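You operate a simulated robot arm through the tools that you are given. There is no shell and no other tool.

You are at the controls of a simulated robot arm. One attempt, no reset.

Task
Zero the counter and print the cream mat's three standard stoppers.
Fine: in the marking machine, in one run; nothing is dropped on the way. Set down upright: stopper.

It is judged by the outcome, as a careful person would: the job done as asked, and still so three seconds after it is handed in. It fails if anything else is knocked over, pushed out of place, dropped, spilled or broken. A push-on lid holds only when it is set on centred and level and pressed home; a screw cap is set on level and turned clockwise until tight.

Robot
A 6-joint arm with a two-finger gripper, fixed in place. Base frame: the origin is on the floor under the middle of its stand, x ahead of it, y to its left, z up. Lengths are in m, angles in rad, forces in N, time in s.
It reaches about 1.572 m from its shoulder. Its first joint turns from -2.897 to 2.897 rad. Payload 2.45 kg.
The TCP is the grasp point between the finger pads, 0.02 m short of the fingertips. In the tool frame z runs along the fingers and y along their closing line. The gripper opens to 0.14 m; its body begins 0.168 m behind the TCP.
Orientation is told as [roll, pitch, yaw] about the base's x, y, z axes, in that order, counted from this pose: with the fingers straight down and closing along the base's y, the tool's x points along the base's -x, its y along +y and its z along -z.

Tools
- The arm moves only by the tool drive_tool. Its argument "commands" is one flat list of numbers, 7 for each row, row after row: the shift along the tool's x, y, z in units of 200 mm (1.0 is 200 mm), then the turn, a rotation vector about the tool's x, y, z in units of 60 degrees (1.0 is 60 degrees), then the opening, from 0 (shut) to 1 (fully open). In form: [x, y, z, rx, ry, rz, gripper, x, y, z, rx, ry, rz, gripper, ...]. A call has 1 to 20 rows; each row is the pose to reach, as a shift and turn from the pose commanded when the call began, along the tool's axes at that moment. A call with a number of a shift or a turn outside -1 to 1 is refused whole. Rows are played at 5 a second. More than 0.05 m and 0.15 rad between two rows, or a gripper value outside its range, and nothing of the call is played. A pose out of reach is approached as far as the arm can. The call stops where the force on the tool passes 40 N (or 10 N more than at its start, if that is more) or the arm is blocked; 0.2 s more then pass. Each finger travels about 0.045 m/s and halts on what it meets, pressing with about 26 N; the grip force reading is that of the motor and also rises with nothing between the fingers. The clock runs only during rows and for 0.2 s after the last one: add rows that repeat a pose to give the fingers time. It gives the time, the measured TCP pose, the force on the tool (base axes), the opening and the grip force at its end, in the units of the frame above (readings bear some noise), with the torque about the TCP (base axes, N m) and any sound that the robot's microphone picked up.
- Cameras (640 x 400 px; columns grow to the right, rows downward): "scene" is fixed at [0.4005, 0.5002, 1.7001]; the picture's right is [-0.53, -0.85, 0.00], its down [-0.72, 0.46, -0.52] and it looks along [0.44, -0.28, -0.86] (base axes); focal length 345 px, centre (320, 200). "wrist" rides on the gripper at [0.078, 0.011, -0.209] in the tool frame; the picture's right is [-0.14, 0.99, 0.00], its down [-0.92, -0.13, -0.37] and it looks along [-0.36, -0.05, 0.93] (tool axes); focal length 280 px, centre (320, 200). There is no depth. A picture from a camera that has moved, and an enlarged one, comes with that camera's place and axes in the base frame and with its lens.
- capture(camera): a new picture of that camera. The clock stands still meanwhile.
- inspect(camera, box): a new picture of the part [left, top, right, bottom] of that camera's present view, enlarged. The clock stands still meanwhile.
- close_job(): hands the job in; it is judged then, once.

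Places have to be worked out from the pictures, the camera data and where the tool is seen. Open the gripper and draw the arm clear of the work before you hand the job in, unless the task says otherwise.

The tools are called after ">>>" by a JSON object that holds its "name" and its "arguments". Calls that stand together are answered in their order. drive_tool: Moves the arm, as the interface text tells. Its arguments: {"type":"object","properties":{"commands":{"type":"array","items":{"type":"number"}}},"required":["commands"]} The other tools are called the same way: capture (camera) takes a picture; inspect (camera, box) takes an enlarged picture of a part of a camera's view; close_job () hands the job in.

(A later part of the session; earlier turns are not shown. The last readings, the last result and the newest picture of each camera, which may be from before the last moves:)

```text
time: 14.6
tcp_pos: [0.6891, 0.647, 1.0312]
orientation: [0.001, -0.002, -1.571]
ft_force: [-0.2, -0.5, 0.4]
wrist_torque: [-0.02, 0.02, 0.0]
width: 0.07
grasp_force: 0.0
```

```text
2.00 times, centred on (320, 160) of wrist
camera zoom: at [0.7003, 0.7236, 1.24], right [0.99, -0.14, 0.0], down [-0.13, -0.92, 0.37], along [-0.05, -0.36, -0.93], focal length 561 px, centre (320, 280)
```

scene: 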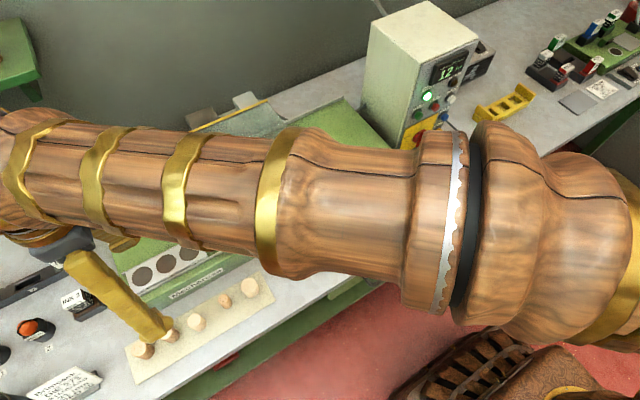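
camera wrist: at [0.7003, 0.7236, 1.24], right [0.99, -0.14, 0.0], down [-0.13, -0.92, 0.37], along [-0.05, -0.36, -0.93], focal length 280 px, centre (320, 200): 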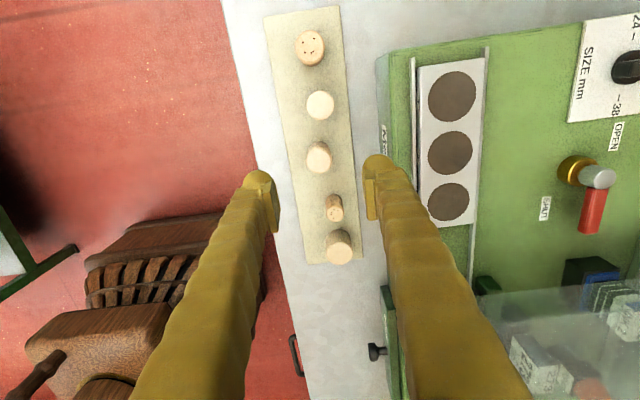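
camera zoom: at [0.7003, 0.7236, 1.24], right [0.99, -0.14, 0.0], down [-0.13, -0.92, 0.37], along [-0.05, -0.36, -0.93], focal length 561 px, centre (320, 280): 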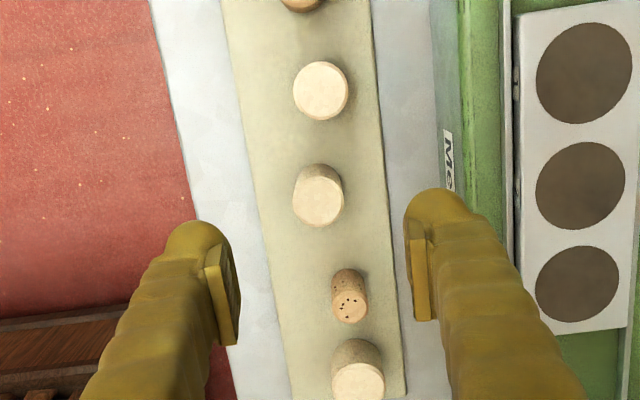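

The third stopper sits almost exactly between the fingers. I'll zoom tighter to refine its centre before descending.

>>> {"name": "inspect", "arguments": {"camera": "wrist", "box": [280, 130, 360, 180]}}

>>> {"name": "inspect", "arguments": {"camera": "wrist", "box": [280, 80, 360, 130]}}

>>> {"name": "inspect", "arguments": {"camera": "wrist", "box": [270, 25, 350, 75]}}

>>> {"name": "inspect", "arguments": {"camera": "wrist", "box": [400, 50, 500, 240]}}

```text
8.00 times, centred on (320, 155) of wrist
camera zoom: at [0.7003, 0.7236, 1.24], right [0.99, -0.14, 0.0], down [-0.13, -0.92, 0.37], along [-0.05, -0.36, -0.93], focal length 2243 px, centre (320, 560)
```

zoom: 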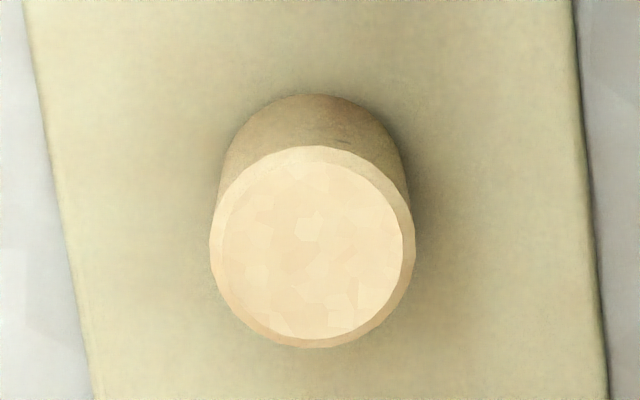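

```text
8.00 times, centred on (320, 105) of wrist
camera zoom: at [0.7003, 0.7236, 1.24], right [0.99, -0.14, 0.0], down [-0.13, -0.92, 0.37], along [-0.05, -0.36, -0.93], focal length 2243 px, centre (320, 960)
```

zoom: 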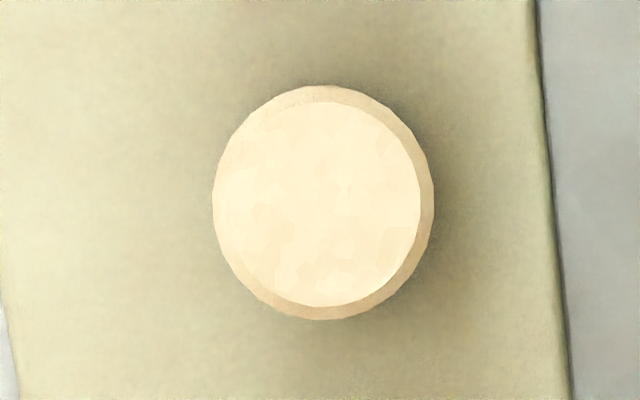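

```text
8.00 times, centred on (310, 50) of wrist
camera zoom: at [0.7003, 0.7236, 1.24], right [0.99, -0.14, 0.0], down [-0.13, -0.92, 0.37], along [-0.05, -0.36, -0.93], focal length 2243 px, centre (400, 1400)
```

zoom: 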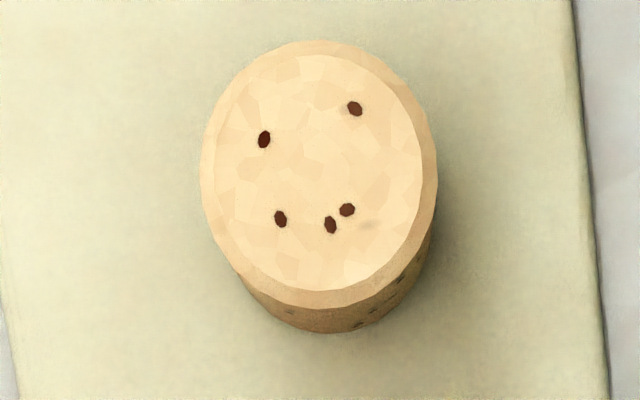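

```text
2.11 times, centred on (450, 145) of wrist
camera zoom: at [0.7003, 0.7236, 1.24], right [0.99, -0.14, 0.0], down [-0.13, -0.92, 0.37], along [-0.05, -0.36, -0.93], focal length 590 px, centre (46, 316)
```

zoom: 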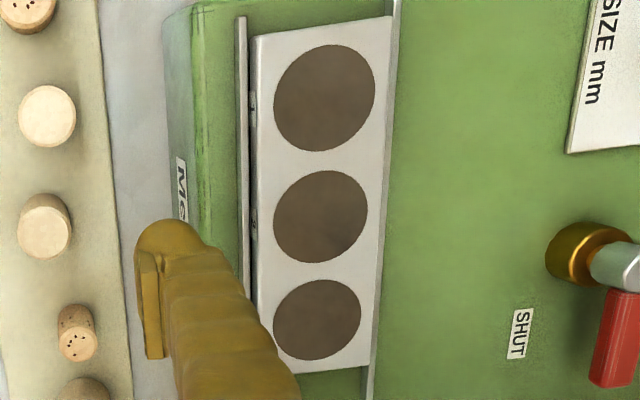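

All three measure 31 mm. Stopper 3 centre is ≈(0.688, 0.6455). I'll descend to TCP z≈0.900 and close on it.

>>> {"name": "drive_tool", "arguments": {"commands": [-0.005, -0.002, 0.2, 0, 0, 0, 0.5, -0.0075, -0.004, 0.4, 0, 0, 0, 0.5, -0.0075, -0.004, 0.55, 0, 0, 0, 0.5, -0.0075, -0.004, 0.655, 0, 0, 0, 0.5, -0.0075, -0.004, 0.655, 0, 0, 0, 0.5]}}

>>> {"name": "capture", "arguments": {"camera": "wrist"}}

>>> {"name": "capture", "arguments": {"camera": "scene"}}

```text
time: 15.8
tcp_pos: [0.6876, 0.6468, 0.9029]
orientation: [0.001, 0.0, -1.572]
ft_force: [-0.1, 0.4, -0.3]
wrist_torque: [0.01, 0.0, -0.01]
width: 0.07
grasp_force: 0.1
```

```text
taken
camera wrist: at [0.698, 0.7234, 1.1103], right [0.99, -0.14, 0.0], down [-0.13, -0.92, 0.37], along [-0.05, -0.36, -0.93], focal length 280 px, centre (320, 200)
```

wrist: 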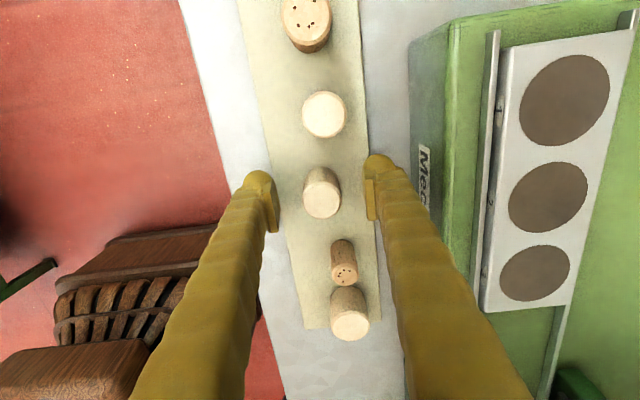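

```text
taken
```

scene: 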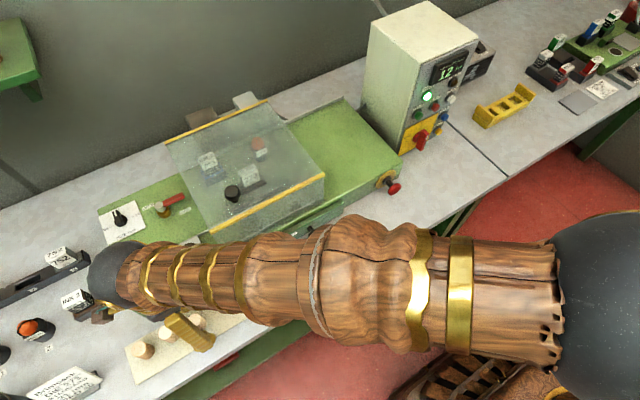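

The stopper is centred between the pads. Closing now.

>>> {"name": "drive_tool", "arguments": {"commands": [0, 0, 0, 0, 0, 0, 0.35, 0, 0, 0, 0, 0, 0, 0.2, 0, 0, 0, 0, 0, 0, 0, 0, 0, 0, 0, 0, 0, 0, 0, 0, 0, 0, 0, 0, 0, 0, 0, 0, 0, 0, 0, 0]}}

>>> {"name": "capture", "arguments": {"camera": "wrist"}}

```text
time: 17.2
tcp_pos: [0.687, 0.6472, 0.9025]
orientation: [0.003, 0.0, -1.571]
ft_force: [-0.1, -0.4, -0.2]
wrist_torque: [0.01, -0.03, -0.02]
width: 0.0267
grasp_force: 25.6
```

```text
taken
camera wrist: at [0.6981, 0.7234, 1.1104], right [0.99, -0.14, 0.0], down [-0.13, -0.92, 0.37], along [-0.05, -0.36, -0.93], focal length 280 px, centre (320, 200)
```

wrist: 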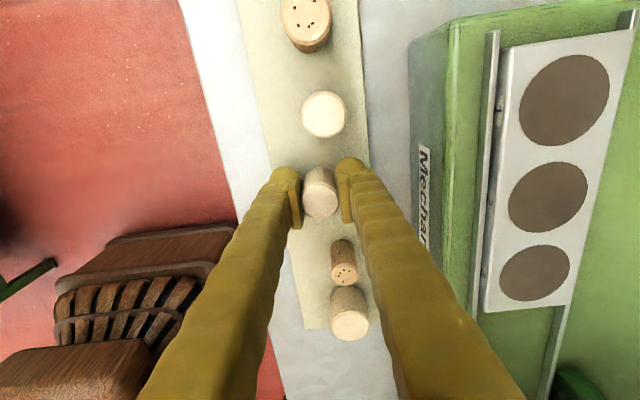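

Gripped (width 0.027 with pad compression, 25 N). I'll lift straight up to z≈1.06 and carry it to above disc 3.

>>> {"name": "drive_tool", "arguments": {"commands": [0, 0, -0.1, 0, 0, 0, 0, 0, 0, -0.3, 0, 0, 0, 0, 0, 0, -0.5, 0, 0, 0, 0, 0, 0, -0.7, 0, 0, 0, 0, 0, 0, -0.8, 0, 0, 0, 0, -0.05, 0.13, -0.8, 0, 0, 0, 0, -0.12, 0.3, -0.8, 0, 0, 0, 0, -0.19, 0.47, -0.8, 0, 0, 0, 0, -0.25, 0.62, -0.8, 0, 0, 0, 0, -0.277, 0.672, -0.8, 0, 0, 0, 0, -0.277, 0.672, -0.8, 0, 0, 0, 0]}}

>>> {"name": "capture", "arguments": {"camera": "wrist"}}

>>> {"name": "capture", "arguments": {"camera": "scene"}}

```text
time: 19.6
tcp_pos: [0.8211, 0.5908, 1.0591]
orientation: [0.002, -0.001, -1.57]
ft_force: [-0.3, 0.6, -0.4]
wrist_torque: [0.0, 0.04, 0.01]
width: 0.0265
grasp_force: 25.6
```

```text
taken
camera wrist: at [0.8322, 0.6671, 1.2679], right [0.99, -0.14, 0.0], down [-0.13, -0.92, 0.37], along [-0.05, -0.36, -0.93], focal length 280 px, centre (320, 200)
```

wrist: 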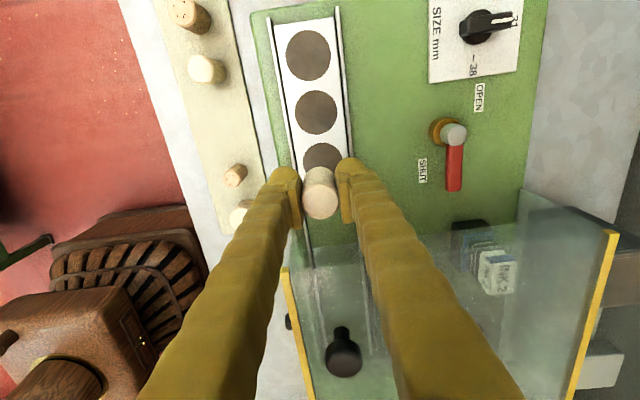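

```text
taken
```

scene: 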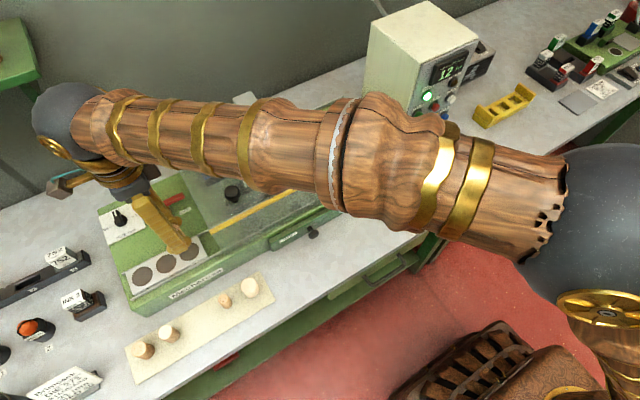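

The stopper is over disc 3 area. I'll zoom to compare the tray centreline with the gripper before lowering.

>>> {"name": "inspect", "arguments": {"camera": "wrist", "box": [260, 20, 380, 95]}}

>>> {"name": "inspect", "arguments": {"camera": "wrist", "box": [260, 80, 380, 155]}}

>>> {"name": "inspect", "arguments": {"camera": "wrist", "box": [260, 135, 380, 230]}}

```text
5.33 times, centred on (320, 58) of wrist
camera zoom: at [0.8322, 0.6671, 1.2679], right [0.99, -0.14, 0.0], down [-0.13, -0.92, 0.37], along [-0.05, -0.36, -0.93], focal length 1495 px, centre (320, 960)
```

zoom: 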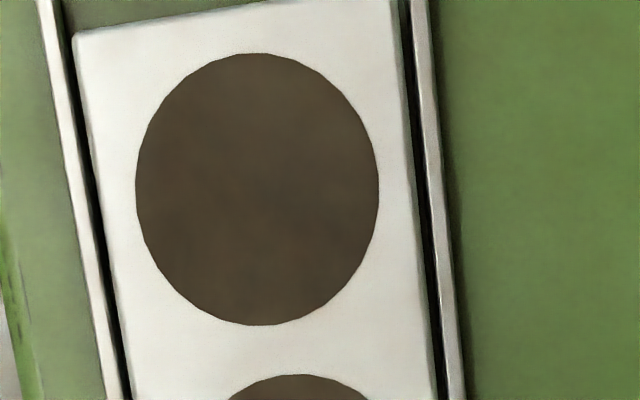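

```text
5.33 times, centred on (320, 118) of wrist
camera zoom: at [0.8322, 0.6671, 1.2679], right [0.99, -0.14, 0.0], down [-0.13, -0.92, 0.37], along [-0.05, -0.36, -0.93], focal length 1495 px, centre (320, 640)
```

zoom: 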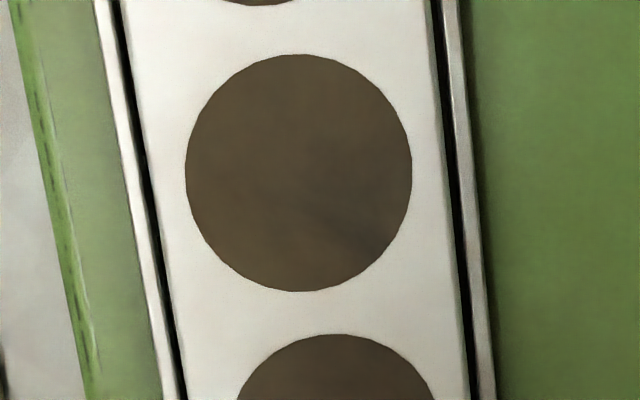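

```text
4.21 times, centred on (320, 182) of wrist
camera zoom: at [0.8322, 0.6671, 1.2679], right [0.99, -0.14, 0.0], down [-0.13, -0.92, 0.37], along [-0.05, -0.36, -0.93], focal length 1181 px, centre (320, 274)
```

zoom: 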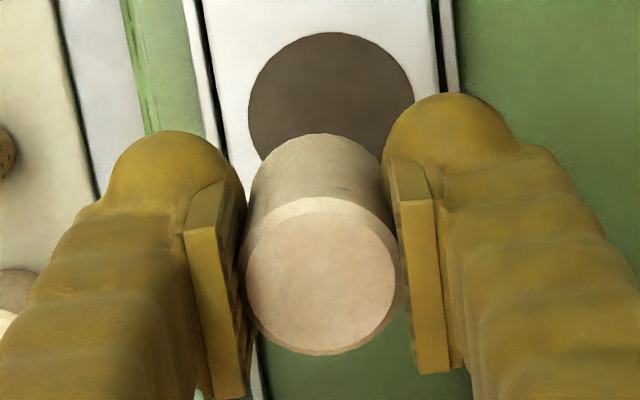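

With this near-vertical view all pictures agree on tray x≈0.825, z≈0.952, discs at y≈0.6995/0.6443/0.5887. I'll shift +4 mm in x and lower to about 1 cm above the tray.

>>> {"name": "drive_tool", "arguments": {"commands": [-0.005, 0.02, 0.1, 0, 0, 0, 0, -0.005, 0.02, 0.2, 0, 0, 0, 0, -0.005, 0.02, 0.29, 0, 0, 0, 0, -0.005, 0.02, 0.29, 0, 0, 0, 0]}}

>>> {"name": "inspect", "arguments": {"camera": "wrist", "box": [240, 100, 400, 240]}}

>>> {"name": "inspect", "arguments": {"camera": "scene", "box": [100, 160, 300, 320]}}

```text
time: 20.6
tcp_pos: [0.8268, 0.5898, 1.0012]
orientation: [0.001, -0.001, -1.572]
ft_force: [0.7, 0.3, -1.1]
wrist_torque: [-0.01, -0.03, -0.02]
width: 0.0265
grasp_force: 26.2
```

```text
2.86 times, centred on (320, 170) of wrist
camera zoom: at [0.8374, 0.6669, 1.2101], right [0.99, -0.14, 0.0], down [-0.13, -0.92, 0.37], along [-0.05, -0.36, -0.93], focal length 801 px, centre (320, 286)
```

zoom: 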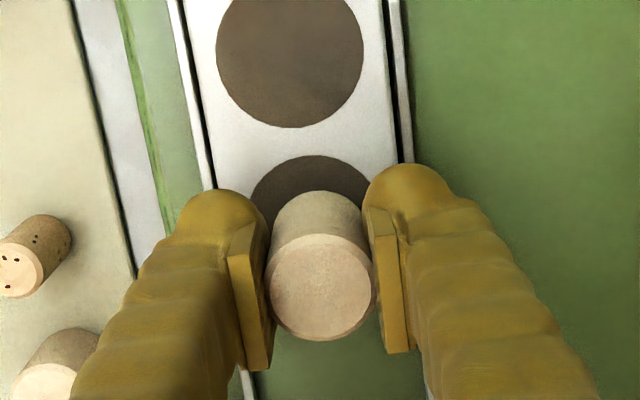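

```text
2.50 times, centred on (200, 240) of scene
camera zoom: at [0.4005, 0.5002, 1.7001], right [-0.53, -0.85, 0.0], down [-0.72, 0.46, -0.52], along [0.44, -0.28, -0.86], focal length 863 px, centre (620, 100)
```

zoom: 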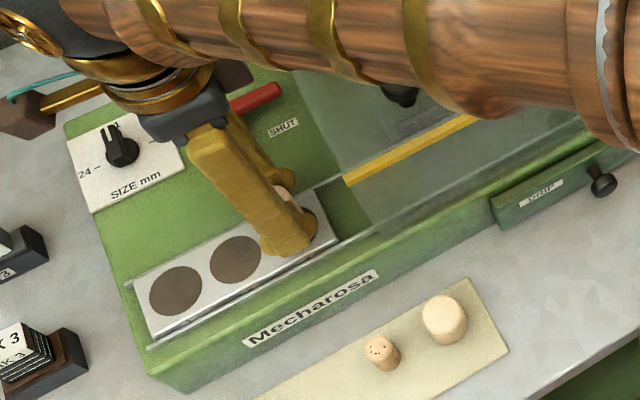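

The stopper hangs above disc 3, well centred. I'll lower slowly the last ~12 mm, checking force.

>>> {"name": "drive_tool", "arguments": {"commands": [0, -0.005, 0.015, 0, 0, 0, 0, 0, -0.005, 0.03, 0, 0, 0, 0, 0, -0.005, 0.04, 0, 0, 0, 0, 0, -0.005, 0.045, 0, 0, 0, 0, 0, -0.005, 0.05, 0, 0, 0, 0]}}

```text
time: 21.8
tcp_pos: [0.8246, 0.5895, 0.9922]
orientation: [0.001, 0.0, -1.571]
ft_force: [-0.4, -0.3, 0.3]
wrist_torque: [0.02, -0.02, 0.01]
width: 0.0264
grasp_force: 25.6
```

No contact yet at z≈0.992. Continuing in 1 mm steps.

>>> {"name": "drive_tool", "arguments": {"commands": [0, 0, 0.005, 0, 0, 0, 0, 0, 0, 0.01, 0, 0, 0, 0, 0, 0, 0.015, 0, 0, 0, 0]}}

```text
time: 22.6
tcp_pos: [0.8251, 0.5897, 0.9897]
orientation: [0.001, 0.0, -1.571]
ft_force: [0.0, -0.2, 2.8]
wrist_torque: [-0.01, -0.02, 0.03]
width: 0.0272
grasp_force: 25.9
```

A 2.8 N upward reaction hints at first contact near z≈0.9895. One more millimetre to confirm.

>>> {"name": "drive_tool", "arguments": {"commands": [0, 0, 0.003, 0, 0, 0, 0, 0, 0, 0.006, 0, 0, 0, 0]}}

>>> {"name": "inspect", "arguments": {"camera": "wrist", "box": [240, 100, 400, 240]}}

```text
time: 23.2
tcp_pos: [0.8255, 0.5896, 0.9889]
orientation: [0.002, 0.003, -1.571]
ft_force: [-1.0, -1.1, 12.8]
wrist_torque: [-0.01, 0.01, 0.02]
width: 0.0272
grasp_force: 25.6
```

```text
2.86 times, centred on (320, 170) of wrist
camera zoom: at [0.8356, 0.6662, 1.1974], right [0.99, -0.14, 0.0], down [-0.13, -0.92, 0.37], along [-0.05, -0.36, -0.93], focal length 801 px, centre (320, 286)
```

zoom: 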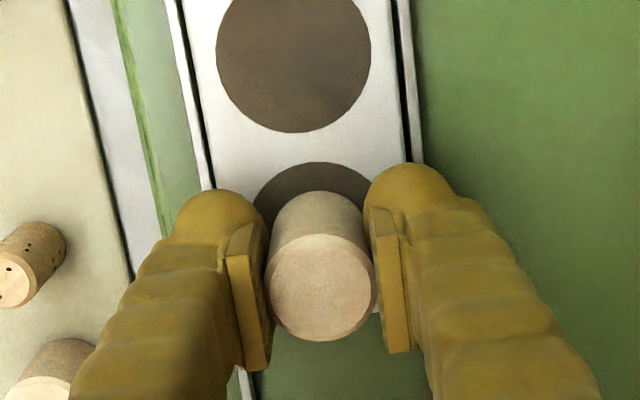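

Firm contact (12.8 N): the stopper stands on disc 3. I'll relieve the pressure by under 1 mm and open the fingers to 0.07 m.

>>> {"name": "drive_tool", "arguments": {"commands": [0, 0, -0.004, 0, 0, 0, 0, 0, 0, -0.004, 0, 0, 0, 0.25, 0, 0, -0.004, 0, 0, 0, 0.4, 0, 0, -0.004, 0, 0, 0, 0.5, 0, 0, -0.004, 0, 0, 0, 0.5, 0, 0, -0.004, 0, 0, 0, 0.5]}}

>>> {"name": "inspect", "arguments": {"camera": "wrist", "box": [240, 100, 400, 240]}}

```text
time: 24.6
tcp_pos: [0.8247, 0.5907, 0.9891]
orientation: [0.001, 0.001, -1.571]
ft_force: [-0.4, -0.1, -0.3]
wrist_torque: [-0.01, -0.03, 0.02]
width: 0.07
grasp_force: 0.0
```

```text
2.86 times, centred on (320, 170) of wrist
camera zoom: at [0.8357, 0.6665, 1.1975], right [0.99, -0.14, 0.0], down [-0.13, -0.92, 0.37], along [-0.05, -0.36, -0.93], focal length 801 px, centre (320, 286)
```

zoom: 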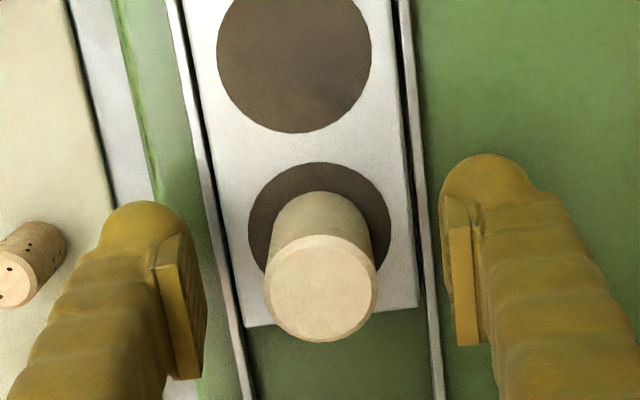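

Stopper 3 stands centred on disc 3. I'll rise clear and go above stopper 2 at (0.698, 0.707).

>>> {"name": "drive_tool", "arguments": {"commands": [0, 0, -0.1, 0, 0, 0, 0.5, 0, 0, -0.25, 0, 0, 0, 0.5, 0, 0, -0.4, 0, 0, 0, 0.5, 0.11, -0.12, -0.4, 0, 0, 0, 0.5, 0.25, -0.27, -0.4, 0, 0, 0, 0.5, 0.39, -0.42, -0.4, 0, 0, 0, 0.5, 0.51, -0.56, -0.4, 0, 0, 0, 0.5, 0.5815, -0.6335, -0.35, 0, 0, 0, 0.5, 0.5815, -0.6335, -0.2, 0, 0, 0, 0.5, 0.5815, -0.6335, -0.2, 0, 0, 0, 0.5]}}

>>> {"name": "inspect", "arguments": {"camera": "wrist", "box": [240, 100, 400, 240]}}

>>> {"name": "inspect", "arguments": {"camera": "scene", "box": [100, 200, 300, 390]}}

```text
time: 26.8
tcp_pos: [0.6997, 0.7067, 1.0282]
orientation: [0.001, 0.0, -1.571]
ft_force: [0.0, -0.3, 0.0]
wrist_torque: [-0.04, -0.03, 0.01]
width: 0.0699
grasp_force: 0.1
```

```text
2.86 times, centred on (320, 170) of wrist
camera zoom: at [0.7098, 0.7831, 1.2367], right [0.99, -0.14, 0.0], down [-0.13, -0.92, 0.37], along [-0.05, -0.36, -0.93], focal length 801 px, centre (320, 286)
```

zoom: 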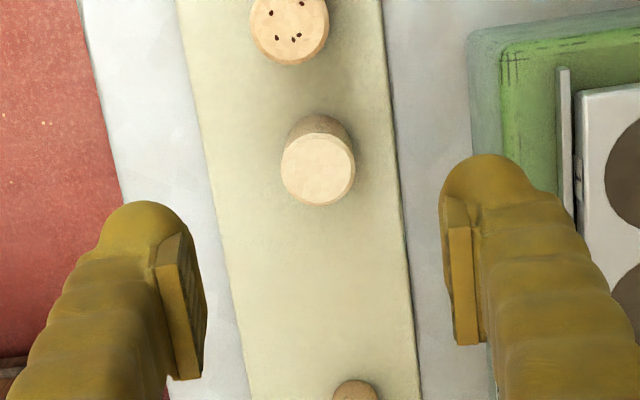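

```text
2.11 times, centred on (200, 295) of scene
camera zoom: at [0.4005, 0.5002, 1.7001], right [-0.53, -0.85, 0.0], down [-0.72, 0.46, -0.52], along [0.44, -0.28, -0.86], focal length 727 px, centre (573, 0)
```

zoom: 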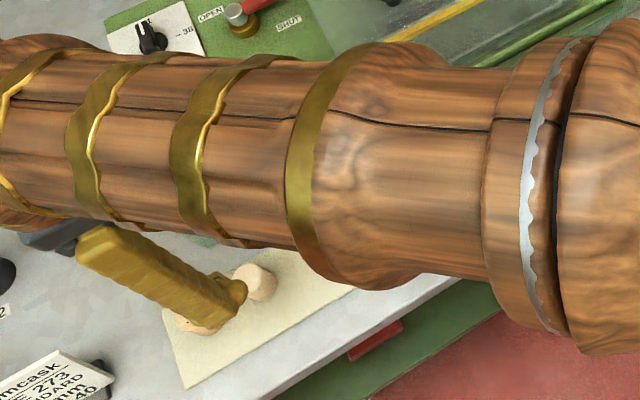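

Stopper 2 is centred within ~1.5 mm; I'll correct slightly, descend to z≈0.9025 and close.

>>> {"name": "drive_tool", "arguments": {"commands": [0.006, -0.005, 0.2, 0, 0, 0, 0.5, 0.006, -0.005, 0.4, 0, 0, 0, 0.5, 0.006, -0.005, 0.55, 0, 0, 0, 0.5, 0.006, -0.005, 0.628, 0, 0, 0, 0.5, 0.006, -0.005, 0.628, 0, 0, 0, 0.5, 0.006, -0.005, 0.628, 0, 0, 0, 0.35, 0.006, -0.005, 0.628, 0, 0, 0, 0.2, 0.006, -0.005, 0.628, 0, 0, 0, 0, 0.006, -0.005, 0.628, 0, 0, 0, 0, 0.006, -0.005, 0.628, 0, 0, 0, 0, 0.006, -0.005, 0.628, 0, 0, 0, 0]}}

>>> {"name": "inspect", "arguments": {"camera": "wrist", "box": [240, 100, 400, 240]}}

```text
time: 29.2
tcp_pos: [0.6981, 0.7073, 0.9039]
orientation: [0.001, 0.0, -1.57]
ft_force: [0.7, 0.0, -0.3]
wrist_torque: [0.01, 0.01, -0.03]
width: 0.0261
grasp_force: 25.8
```

```text
2.86 times, centred on (320, 170) of wrist
camera zoom: at [0.7086, 0.7834, 1.1128], right [0.99, -0.14, 0.0], down [-0.13, -0.92, 0.37], along [-0.05, -0.36, -0.93], focal length 801 px, centre (320, 286)
```

zoom: 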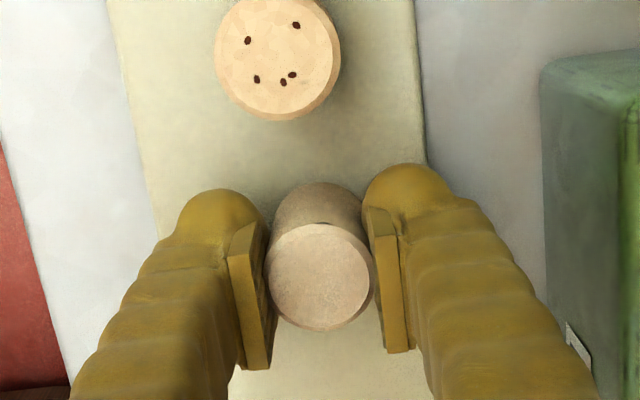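

Gripped; the stopper centre is ~2 mm to +y of the TCP. I'll lift, carry it over disc 2 and lower to 1 cm above.

>>> {"name": "drive_tool", "arguments": {"commands": [0, 0, -0.1, 0, 0, 0, 0, 0, 0, -0.3, 0, 0, 0, 0, 0, 0, -0.5, 0, 0, 0, 0, 0, 0, -0.7, 0, 0, 0, 0, 0, 0, -0.78, 0, 0, 0, 0, -0.07, 0.14, -0.78, 0, 0, 0, 0, -0.15, 0.3, -0.78, 0, 0, 0, 0, -0.23, 0.46, -0.78, 0, 0, 0, 0, -0.3, 0.59, -0.78, 0, 0, 0, 0, -0.3215, 0.6345, -0.75, 0, 0, 0, 0, -0.3215, 0.6345, -0.6, 0, 0, 0, 0, -0.3215, 0.6345, -0.48, 0, 0, 0, 0, -0.3215, 0.6345, -0.48, 0, 0, 0, 0]}}

>>> {"name": "inspect", "arguments": {"camera": "wrist", "box": [240, 100, 400, 240]}}

```text
time: 32.0
tcp_pos: [0.8234, 0.6433, 0.9996]
orientation: [0.001, 0.0, -1.571]
ft_force: [-0.4, 0.2, -0.5]
wrist_torque: [0.0, -0.01, 0.02]
width: 0.0266
grasp_force: 26.3
```

```text
2.86 times, centred on (320, 170) of wrist
camera zoom: at [0.8343, 0.7194, 1.2077], right [0.99, -0.14, 0.0], down [-0.13, -0.92, 0.37], along [-0.05, -0.36, -0.93], focal length 801 px, centre (320, 286)
```

zoom: 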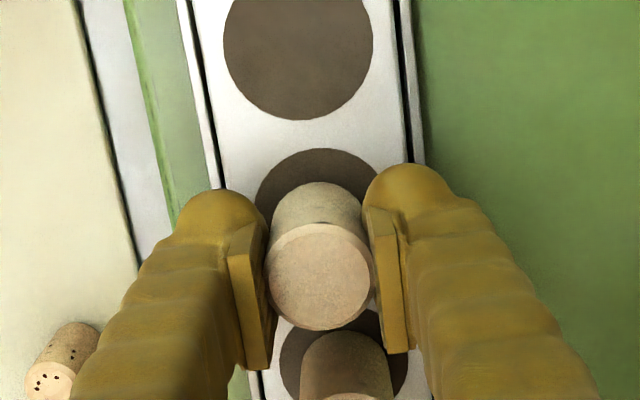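

Nearly aligned over disc 2; a +1.5 mm x correction, then lower slowly.

>>> {"name": "drive_tool", "arguments": {"commands": [0, 0.0075, 0.015, 0, 0, 0, 0, 0, 0.0075, 0.03, 0, 0, 0, 0, 0, 0.0075, 0.037, 0, 0, 0, 0, 0, 0.0075, 0.042, 0, 0, 0, 0]}}

```text
time: 33.0
tcp_pos: [0.827, 0.6428, 0.9912]
orientation: [0.003, 0.002, -1.571]
ft_force: [-0.2, -2.1, 9.6]
wrist_torque: [-0.04, 0.02, 0.0]
width: 0.0264
grasp_force: 25.5
```

Contact at z≈0.991 (9.6 N). Relieving slightly and opening.

>>> {"name": "drive_tool", "arguments": {"commands": [0, 0, -0.003, 0, 0, 0, 0, 0, 0, -0.003, 0, 0, 0, 0.25, 0, 0, -0.003, 0, 0, 0, 0.4, 0, 0, -0.003, 0, 0, 0, 0.5, 0, 0, -0.003, 0, 0, 0, 0.5, 0, 0, -0.003, 0, 0, 0, 0.5]}}

>>> {"name": "inspect", "arguments": {"camera": "wrist", "box": [240, 100, 400, 240]}}

```text
time: 34.4
tcp_pos: [0.8258, 0.6435, 0.9904]
orientation: [0.002, 0.0, -1.571]
ft_force: [-0.3, 0.7, 0.0]
wrist_torque: [-0.02, 0.02, 0.0]
width: 0.0698
grasp_force: 0.1
```

```text
2.86 times, centred on (320, 170) of wrist
camera zoom: at [0.8363, 0.7202, 1.1998], right [0.99, -0.14, 0.0], down [-0.13, -0.92, 0.37], along [-0.05, -0.36, -0.93], focal length 801 px, centre (320, 286)
```

zoom: 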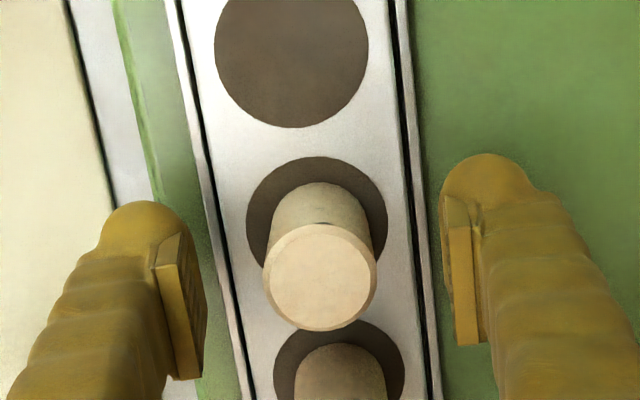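

Stopper 2 stands centred on disc 2. Now rising and moving to above stopper 1 at (0.6955, 0.7655).

>>> {"name": "drive_tool", "arguments": {"commands": [0, 0, -0.1, 0, 0, 0, 0.5, 0, 0, -0.25, 0, 0, 0, 0.5, 0, 0, -0.4, 0, 0, 0, 0.5, 0.11, -0.12, -0.4, 0, 0, 0, 0.5, 0.25, -0.27, -0.4, 0, 0, 0, 0.5, 0.39, -0.42, -0.4, 0, 0, 0, 0.5, 0.52, -0.56, -0.4, 0, 0, 0, 0.5, 0.61, -0.6515, -0.35, 0, 0, 0, 0.5, 0.61, -0.6515, -0.2, 0, 0, 0, 0.5, 0.61, -0.6515, -0.2, 0, 0, 0, 0.5]}}

>>> {"name": "inspect", "arguments": {"camera": "wrist", "box": [240, 100, 400, 240]}}

>>> {"name": "capture", "arguments": {"camera": "wrist"}}

```text
time: 36.6
tcp_pos: [0.6927, 0.7645, 1.0315]
orientation: [0.0, 0.0, -1.572]
ft_force: [-0.6, 0.3, 0.0]
wrist_torque: [-0.01, 0.01, -0.02]
width: 0.0701
grasp_force: 0.0
```

```text
2.86 times, centred on (320, 170) of wrist
camera zoom: at [0.7041, 0.8415, 1.2406], right [0.99, -0.14, 0.0], down [-0.13, -0.92, 0.37], along [-0.05, -0.36, -0.93], focal length 801 px, centre (320, 286)
```

zoom: 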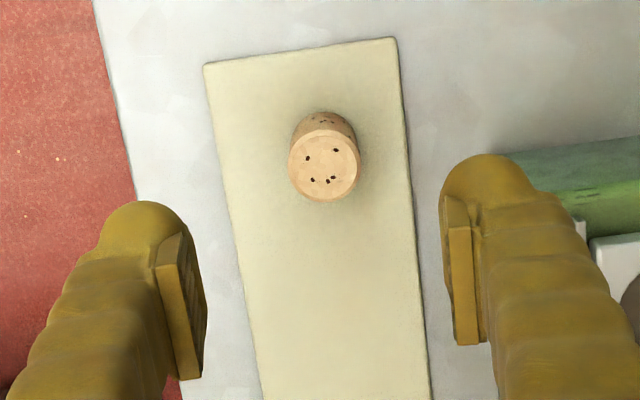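

```text
taken
camera wrist: at [0.7041, 0.8415, 1.2406], right [0.99, -0.14, 0.0], down [-0.13, -0.92, 0.37], along [-0.05, -0.36, -0.93], focal length 280 px, centre (320, 200)
```

wrist: 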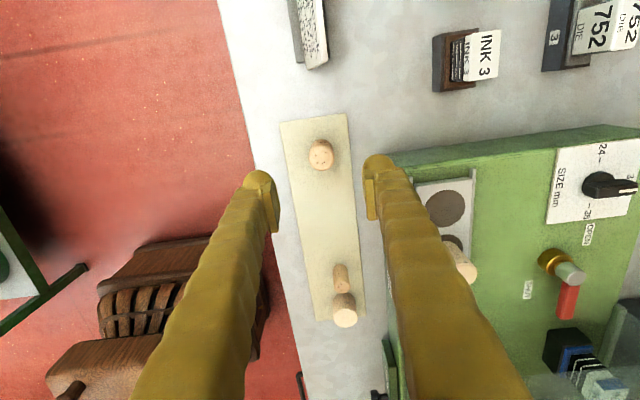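

Stopper 1 is about 2 mm to +x and 3 mm to +y of the tool axis. Correcting, descending and closing.

>>> {"name": "drive_tool", "arguments": {"commands": [0.013, 0.01, 0.2, 0, 0, 0, 0.5, 0.013, 0.01, 0.4, 0, 0, 0, 0.5, 0.013, 0.01, 0.55, 0, 0, 0, 0.5, 0.013, 0.01, 0.64, 0, 0, 0, 0.5, 0.013, 0.01, 0.64, 0, 0, 0, 0.5, 0.013, 0.01, 0.64, 0, 0, 0, 0.35, 0.013, 0.01, 0.64, 0, 0, 0, 0.2, 0.013, 0.01, 0.64, 0, 0, 0, 0, 0.013, 0.01, 0.64, 0, 0, 0, 0, 0.013, 0.01, 0.64, 0, 0, 0, 0, 0.013, 0.01, 0.64, 0, 0, 0, 0]}}

>>> {"name": "inspect", "arguments": {"camera": "wrist", "box": [240, 100, 400, 240]}}

```text
time: 39.0
tcp_pos: [0.6969, 0.7683, 0.9037]
orientation: [0.002, 0.0, -1.571]
ft_force: [0.3, -1.0, 1.0]
wrist_torque: [0.01, 0.0, 0.0]
width: 0.0273
grasp_force: 26.4
```

```text
2.86 times, centred on (320, 170) of wrist
camera zoom: at [0.7082, 0.8443, 1.1121], right [0.99, -0.14, 0.0], down [-0.13, -0.92, 0.37], along [-0.05, -0.36, -0.93], focal length 801 px, centre (320, 286)
```

zoom: 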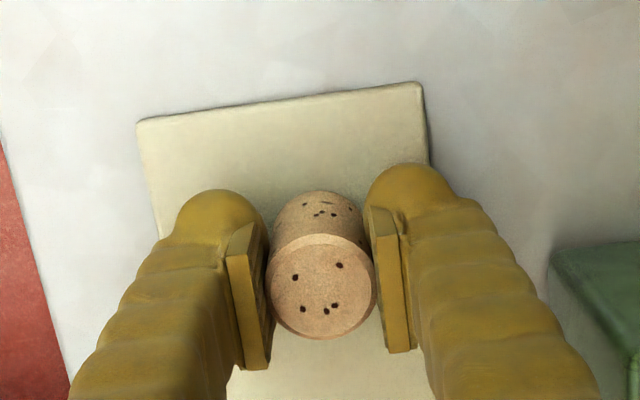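

Gripped and centred. Lifting and carrying to disc 1 (0.825, 0.6995).

>>> {"name": "drive_tool", "arguments": {"commands": [0, 0, -0.1, 0, 0, 0, 0, 0, 0, -0.3, 0, 0, 0, 0, 0, 0, -0.5, 0, 0, 0, 0, 0, 0, -0.7, 0, 0, 0, 0, 0, 0, -0.78, 0, 0, 0, 0, -0.07, 0.14, -0.78, 0, 0, 0, 0, -0.15, 0.3, -0.78, 0, 0, 0, 0, -0.24, 0.46, -0.78, 0, 0, 0, 0, -0.32, 0.59, -0.78, 0, 0, 0, 0, -0.344, 0.638, -0.75, 0, 0, 0, 0, -0.344, 0.638, -0.6, 0, 0, 0, 0, -0.344, 0.638, -0.48, 0, 0, 0, 0, -0.344, 0.638, -0.48, 0, 0, 0, 0]}}

>>> {"name": "inspect", "arguments": {"camera": "wrist", "box": [240, 100, 400, 240]}}

```text
time: 41.8
tcp_pos: [0.8254, 0.7003, 0.9989]
orientation: [0.001, 0.0, -1.571]
ft_force: [0.1, -0.1, 0.5]
wrist_torque: [0.03, -0.03, -0.02]
width: 0.0274
grasp_force: 25.4
```

```text
2.86 times, centred on (320, 170) of wrist
camera zoom: at [0.836, 0.7761, 1.2084], right [0.99, -0.14, 0.0], down [-0.13, -0.92, 0.37], along [-0.05, -0.36, -0.93], focal length 801 px, centre (320, 286)
```

zoom: 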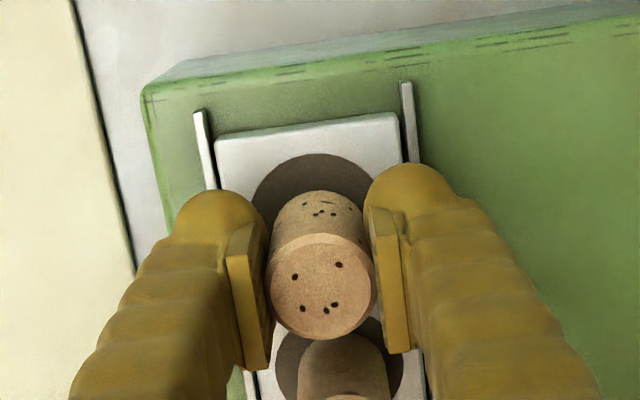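

Looks aligned over disc 1 just like before. Lowering slowly.

>>> {"name": "drive_tool", "arguments": {"commands": [0, 0, 0.015, 0, 0, 0, 0, 0, 0, 0.03, 0, 0, 0, 0, 0, 0, 0.037, 0, 0, 0, 0, 0, 0, 0.042, 0, 0, 0, 0]}}

```text
time: 42.8
tcp_pos: [0.8249, 0.6987, 0.99]
orientation: [0.001, 0.0, -1.571]
ft_force: [-0.1, -0.1, 2.0]
wrist_torque: [0.01, 0.03, 0.0]
width: 0.0275
grasp_force: 26.1
```

Slight 2 N onset; another millimetre to confirm contact.

>>> {"name": "drive_tool", "arguments": {"commands": [0, 0, 0.003, 0, 0, 0, 0, 0, 0, 0.006, 0, 0, 0, 0]}}

```text
time: 43.4
tcp_pos: [0.8231, 0.6979, 0.9922]
orientation: [0.002, 0.001, -1.571]
ft_force: [0.3, -1.9, 12.8]
wrist_torque: [-0.08, 0.01, 0.0]
width: 0.0272
grasp_force: 25.5
```

Contact confirmed (12.8 N). Relieving and opening.

>>> {"name": "drive_tool", "arguments": {"commands": [0, 0, -0.004, 0, 0, 0, 0, 0, 0, -0.004, 0, 0, 0, 0.25, 0, 0, -0.004, 0, 0, 0, 0.4, 0, 0, -0.004, 0, 0, 0, 0.5, 0, 0, -0.004, 0, 0, 0, 0.5, 0, 0, -0.004, 0, 0, 0, 0.5]}}

>>> {"name": "inspect", "arguments": {"camera": "wrist", "box": [240, 100, 400, 240]}}

```text
time: 44.8
tcp_pos: [0.8239, 0.6986, 0.9909]
orientation: [0.002, 0.0, -1.57]
ft_force: [-0.8, 0.0, -0.5]
wrist_torque: [0.0, 0.0, 0.04]
width: 0.0699
grasp_force: 0.1
```

```text
2.86 times, centred on (320, 170) of wrist
camera zoom: at [0.8354, 0.7756, 1.199], right [0.99, -0.14, 0.0], down [-0.13, -0.92, 0.37], along [-0.05, -0.36, -0.93], focal length 801 px, centre (320, 286)
```

zoom: 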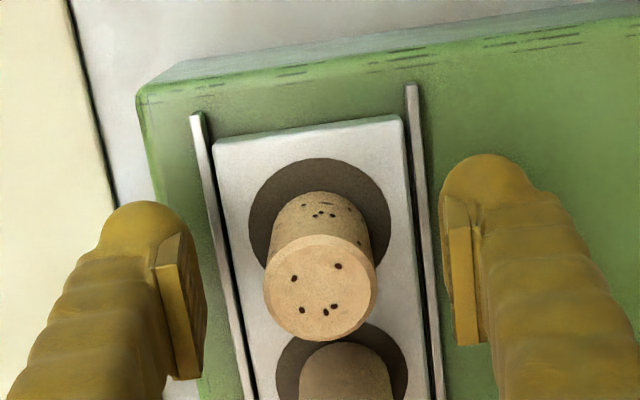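

All three stand upright on discs 1–3. I'll rise straight up and clear, then check the load from the cameras.

>>> {"name": "drive_tool", "arguments": {"commands": [0, 0, -0.1, 0, 0, 0, 0.5, 0, 0, -0.3, 0, 0, 0, 0.5, 0, 0, -0.5, 0, 0, 0, 0.5, 0, 0, -0.7, 0, 0, 0, 0.5, 0, 0, -0.9, 0, 0, 0, 0.5, 0, 0, -1.0, 0, 0, 0, 0.5]}}

>>> {"name": "drive_tool", "arguments": {"commands": [0, -0.15, -0.1, 0, 0, -0.125, 0.5, 0, -0.35, -0.1, 0, 0, -0.25, 0.5, 0, -0.55, -0.1, 0, 0, -0.375, 0.5, 0, -0.75, -0.1, 0, 0, -0.5, 0.5, 0, -0.95, -0.1, 0, 0, -0.625, 0.5, 0, -1.0, -0.1, 0, 0, -0.75, 0.5]}}

>>> {"name": "drive_tool", "arguments": {"commands": [0, 0, 0, 0, 0, -0.125, 0.5, 0, 0, 0, 0, 0, -0.25, 0.5, 0, 0, 0, 0, 0, -0.375, 0.5, 0, 0, 0, 0, 0, -0.5, 0.5, 0, 0, 0, 0, 0, -0.625, 0.5, 0, 0, 0, 0, 0, -0.75, 0.5]}}

>>> {"name": "capture", "arguments": {"camera": "wrist"}}

>>> {"name": "capture", "arguments": {"camera": "scene"}}

```text
time: 46.2
tcp_pos: [0.8249, 0.6989, 1.1915]
orientation: [0.002, 0.001, -1.571]
ft_force: [-0.2, -0.4, 0.7]
wrist_torque: [0.01, 0.01, 0.0]
width: 0.0699
grasp_force: 0.0
```

```text
time: 47.6
tcp_pos: [0.6253, 0.698, 1.2104]
orientation: [0.002, 0.0, -0.784]
ft_force: [0.3, 0.8, -0.9]
wrist_torque: [0.01, -0.01, 0.01]
width: 0.0701
grasp_force: 0.2
```

```text
time: 49.0
tcp_pos: [0.6242, 0.698, 1.2099]
orientation: [0.0, -0.002, 0.001]
ft_force: [0.1, 0.1, -0.1]
wrist_torque: [0.0, 0.01, 0.03]
width: 0.0699
grasp_force: 0.0
```

```text
taken
camera wrist: at [0.5464, 0.7076, 1.4184], right [0.14, 0.99, 0.0], down [0.92, -0.13, 0.37], along [0.37, -0.05, -0.93], focal length 280 px, centre (320, 200)
```

wrist: 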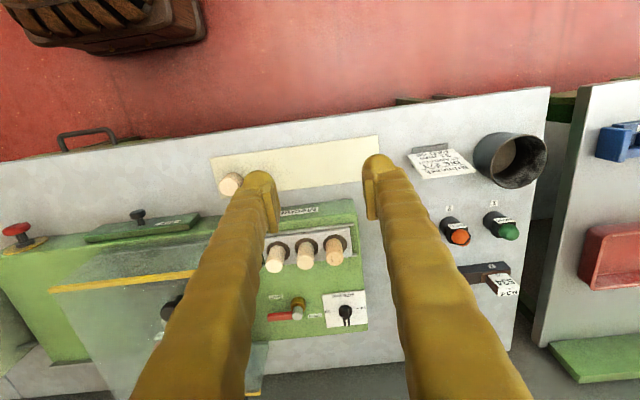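

```text
taken
```

scene: 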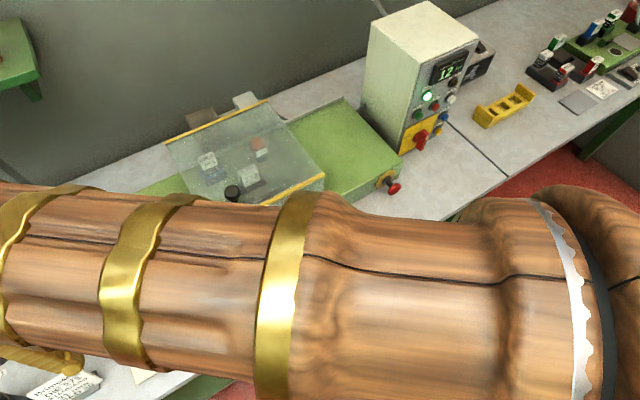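

The three stoppers are standing in the tray. Now I travel back along the bench front toward the control panel.

>>> {"name": "drive_tool", "arguments": {"commands": [0.1, -0.2, 0, 0, 0, 0, 0.3, 0.2, -0.4, 0, 0, 0, 0, 0.1, 0.3, -0.6, 0, 0, 0, 0, 0, 0.4, -0.8, 0, 0, 0, 0, 0, 0.5, -1.0, 0, 0, 0, 0, 0]}}

>>> {"name": "drive_tool", "arguments": {"commands": [0, -0.2, 0, 0, 0, 0, 0, 0, -0.4, 0, 0, 0, 0, 0, 0, -0.6, 0, 0, 0, 0, 0, 0, -0.8, 0, 0, 0, 0, 0, 0, -1.0, 0, 0, 0, 0, 0]}}

>>> {"name": "drive_tool", "arguments": {"commands": [0, -0.2, 0, 0, 0, 0, 0, 0, -0.4, 0, 0, 0, 0, 0, 0, -0.6, 0, 0, 0, 0, 0, 0, -0.8, 0, 0, 0, 0, 0, 0, -1.0, 0, 0, 0, 0, 0]}}

>>> {"name": "drive_tool", "arguments": {"commands": [0, -0.2, 0, 0, 0, 0, 0, 0, -0.4, 0, 0, 0, 0, 0, 0, -0.6, 0, 0, 0, 0, 0, 0, -0.8, 0, 0, 0, 0, 0, 0, -1.0, 0, 0, 0, 0, 0]}}

>>> {"name": "capture", "arguments": {"camera": "wrist"}}

>>> {"name": "capture", "arguments": {"camera": "scene"}}

```text
time: 50.2
tcp_pos: [0.5244, 0.4965, 1.2075]
orientation: [0.0, -0.002, 0.001]
ft_force: [0.3, 0.2, 0.2]
wrist_torque: [-0.02, 0.05, 0.0]
width: 0.0001
grasp_force: 26.3
```

```text
time: 51.4
tcp_pos: [0.523, 0.2953, 1.209]
orientation: [0.001, 0.0, -0.002]
ft_force: [0.4, 0.3, 0.4]
wrist_torque: [-0.01, 0.01, -0.03]
width: 0.0
grasp_force: 26.0
```

```text
time: 52.6
tcp_pos: [0.5257, 0.0965, 1.2075]
orientation: [0.001, -0.002, -0.001]
ft_force: [0.8, 0.1, -0.8]
wrist_torque: [-0.02, -0.03, -0.02]
width: 0.0
grasp_force: 25.7
```

```text
time: 53.8
tcp_pos: [0.5257, -0.1016, 1.2106]
orientation: [0.0, -0.002, 0.001]
ft_force: [0.5, -0.5, 0.3]
wrist_torque: [0.02, -0.01, 0.0]
width: 0.0001
grasp_force: 25.9
```

```text
taken
camera wrist: at [0.4478, -0.0929, 1.4183], right [0.14, 0.99, 0.0], down [0.92, -0.13, 0.37], along [0.37, -0.05, -0.93], focal length 280 px, centre (320, 200)
```

wrist: 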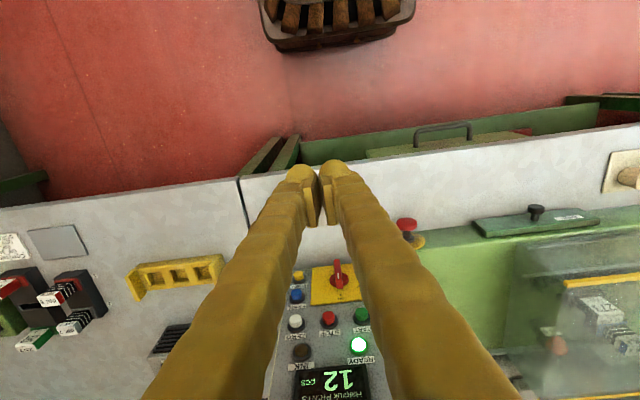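

```text
taken
```

scene: 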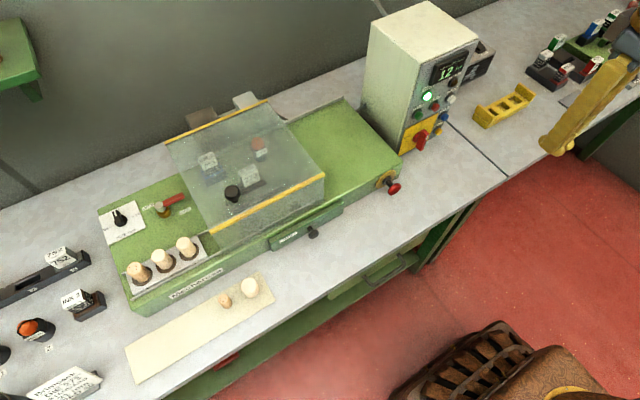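

The tray is loaded with three upright stoppers, READY still lit. I'll zoom on the panel and the tray from both cameras to pin down the ZERO and START positions.

>>> {"name": "inspect", "arguments": {"camera": "wrist", "box": [270, 260, 390, 400]}}

>>> {"name": "inspect", "arguments": {"camera": "scene", "box": [390, 50, 480, 170]}}

>>> {"name": "inspect", "arguments": {"camera": "scene", "box": [100, 200, 280, 320]}}

```text
2.86 times, centred on (330, 330) of wrist
camera zoom: at [0.4478, -0.0929, 1.4183], right [0.14, 0.99, 0.0], down [0.92, -0.13, 0.37], along [0.37, -0.05, -0.93], focal length 801 px, centre (291, -171)
```

zoom: 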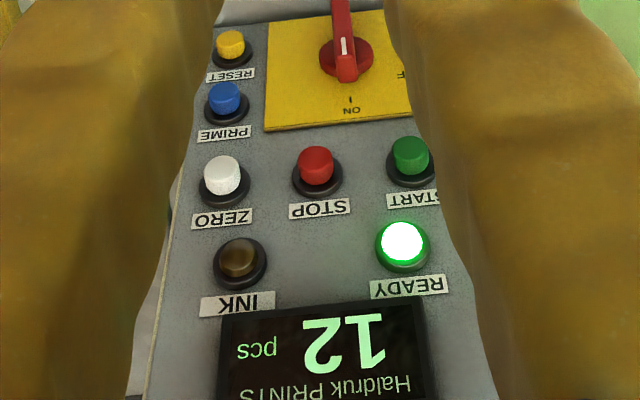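

```text
3.33 times, centred on (435, 110) of scene
camera zoom: at [0.4005, 0.5002, 1.7001], right [-0.53, -0.85, 0.0], down [-0.72, 0.46, -0.52], along [0.44, -0.28, -0.86], focal length 1151 px, centre (-63, 500)
```

zoom: 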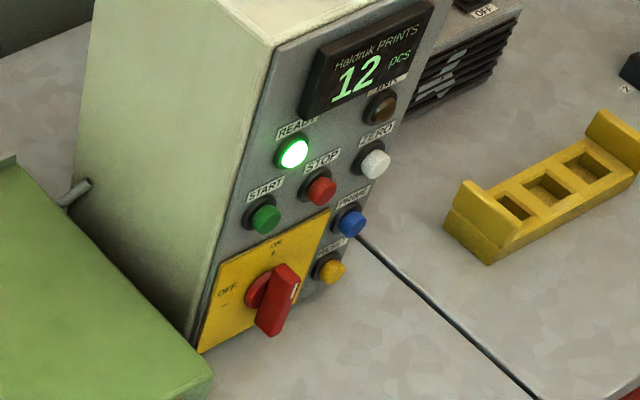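

```text
3.33 times, centred on (190, 260) of scene
camera zoom: at [0.4005, 0.5002, 1.7001], right [-0.53, -0.85, 0.0], down [-0.72, 0.46, -0.52], along [0.44, -0.28, -0.86], focal length 1151 px, centre (753, 0)
```

zoom: 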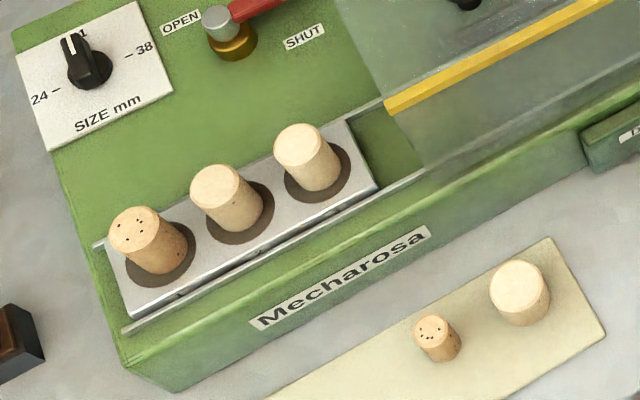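

Triangulated: ZERO cap ≈ (0.822, −0.190, 1.034), START cap ≈ (0.822, −0.072, 1.036), panel vertical facing the robot; the red main-switch handle sits below START so I must stay above it. I'll bring the closed fingers in front of ZERO, still 12 cm away, then tilt 45° forward.

>>> {"name": "drive_tool", "arguments": {"commands": [-0.17, -0.088, 0.09, 0, 0, 0, 0, -0.34, -0.176, 0.18, 0, 0, 0, 0, -0.51, -0.264, 0.27, 0, 0, 0, 0, -0.68, -0.352, 0.36, 0, 0, 0, 0, -0.85, -0.442, 0.45, 0, 0, 0, 0, -0.85, -0.442, 0.45, 0, 0, 0, 0]}}

>>> {"name": "drive_tool", "arguments": {"commands": [0, 0, 0, 0, -0.125, 0, 0, 0, 0, 0, 0, -0.25, 0, 0]}}

>>> {"name": "capture", "arguments": {"camera": "wrist"}}

>>> {"name": "capture", "arguments": {"camera": "scene"}}

```text
time: 55.2
tcp_pos: [0.6957, -0.1915, 1.1207]
orientation: [-0.002, -0.001, 0.0]
ft_force: [0.2, 0.1, 0.0]
wrist_torque: [0.01, 0.01, 0.02]
width: 0.0001
grasp_force: 26.6
```

```text
time: 55.8
tcp_pos: [0.695, -0.1923, 1.1193]
orientation: [0.002, -0.263, 0.0]
ft_force: [-0.1, 0.2, -0.4]
wrist_torque: [0.05, -0.01, -0.05]
width: 0.0
grasp_force: 25.0
```

```text
taken
camera wrist: at [0.5656, -0.1818, 1.3008], right [0.13, 0.99, 0.04], down [0.79, -0.13, 0.6], along [0.6, -0.05, -0.8], focal length 280 px, centre (320, 200)
```

wrist: 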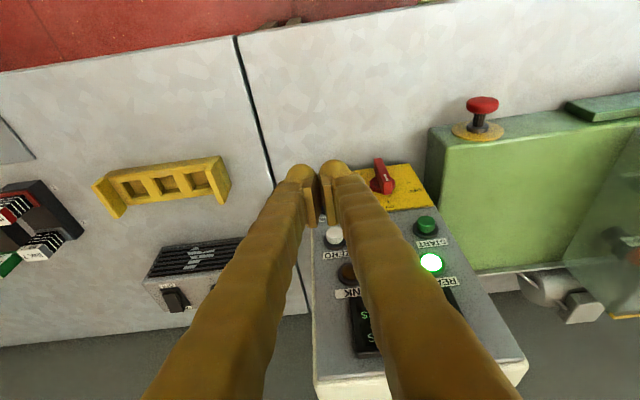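

```text
taken
```

scene: 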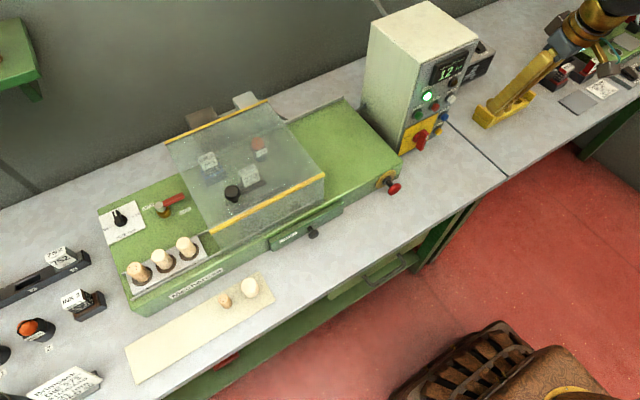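

The tilt goes the right way (pitch −0.263). Continuing to 45° and re-checking.

>>> {"name": "drive_tool", "arguments": {"commands": [0, 0, 0, 0, -0.125, 0, 0, 0, 0, 0, 0, -0.25, 0, 0, 0, 0, 0, 0, -0.375, 0, 0, 0, 0, 0, 0, -0.5, 0, 0, 0, 0, 0, 0, -0.5, 0, 0]}}

>>> {"name": "capture", "arguments": {"camera": "wrist"}}

>>> {"name": "inspect", "arguments": {"camera": "scene", "box": [390, 20, 640, 176]}}

```text
time: 57.0
tcp_pos: [0.695, -0.1903, 1.1197]
orientation: [-0.001, -0.786, 0.0]
ft_force: [-0.7, 0.1, 0.1]
wrist_torque: [0.03, 0.03, 0.0]
width: 0.0001
grasp_force: 26.0
```

```text
taken
camera wrist: at [0.4924, -0.1811, 1.2115], right [0.1, 0.99, 0.1], down [0.39, -0.13, 0.91], along [0.92, -0.05, -0.4], focal length 280 px, centre (320, 200)
```

wrist: 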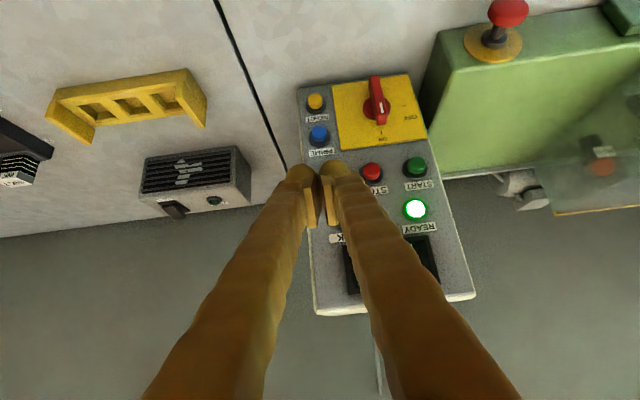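

```text
2.56 times, centred on (515, 98) of scene
camera zoom: at [0.4005, 0.5002, 1.7001], right [-0.53, -0.85, 0.0], down [-0.72, 0.46, -0.52], along [0.44, -0.28, -0.86], focal length 884 px, centre (-179, 461)
```

zoom: 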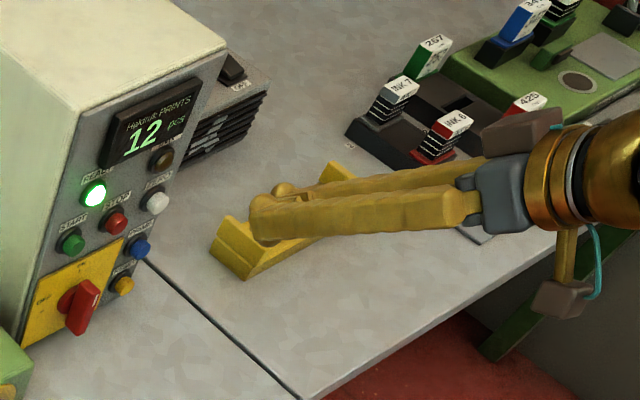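

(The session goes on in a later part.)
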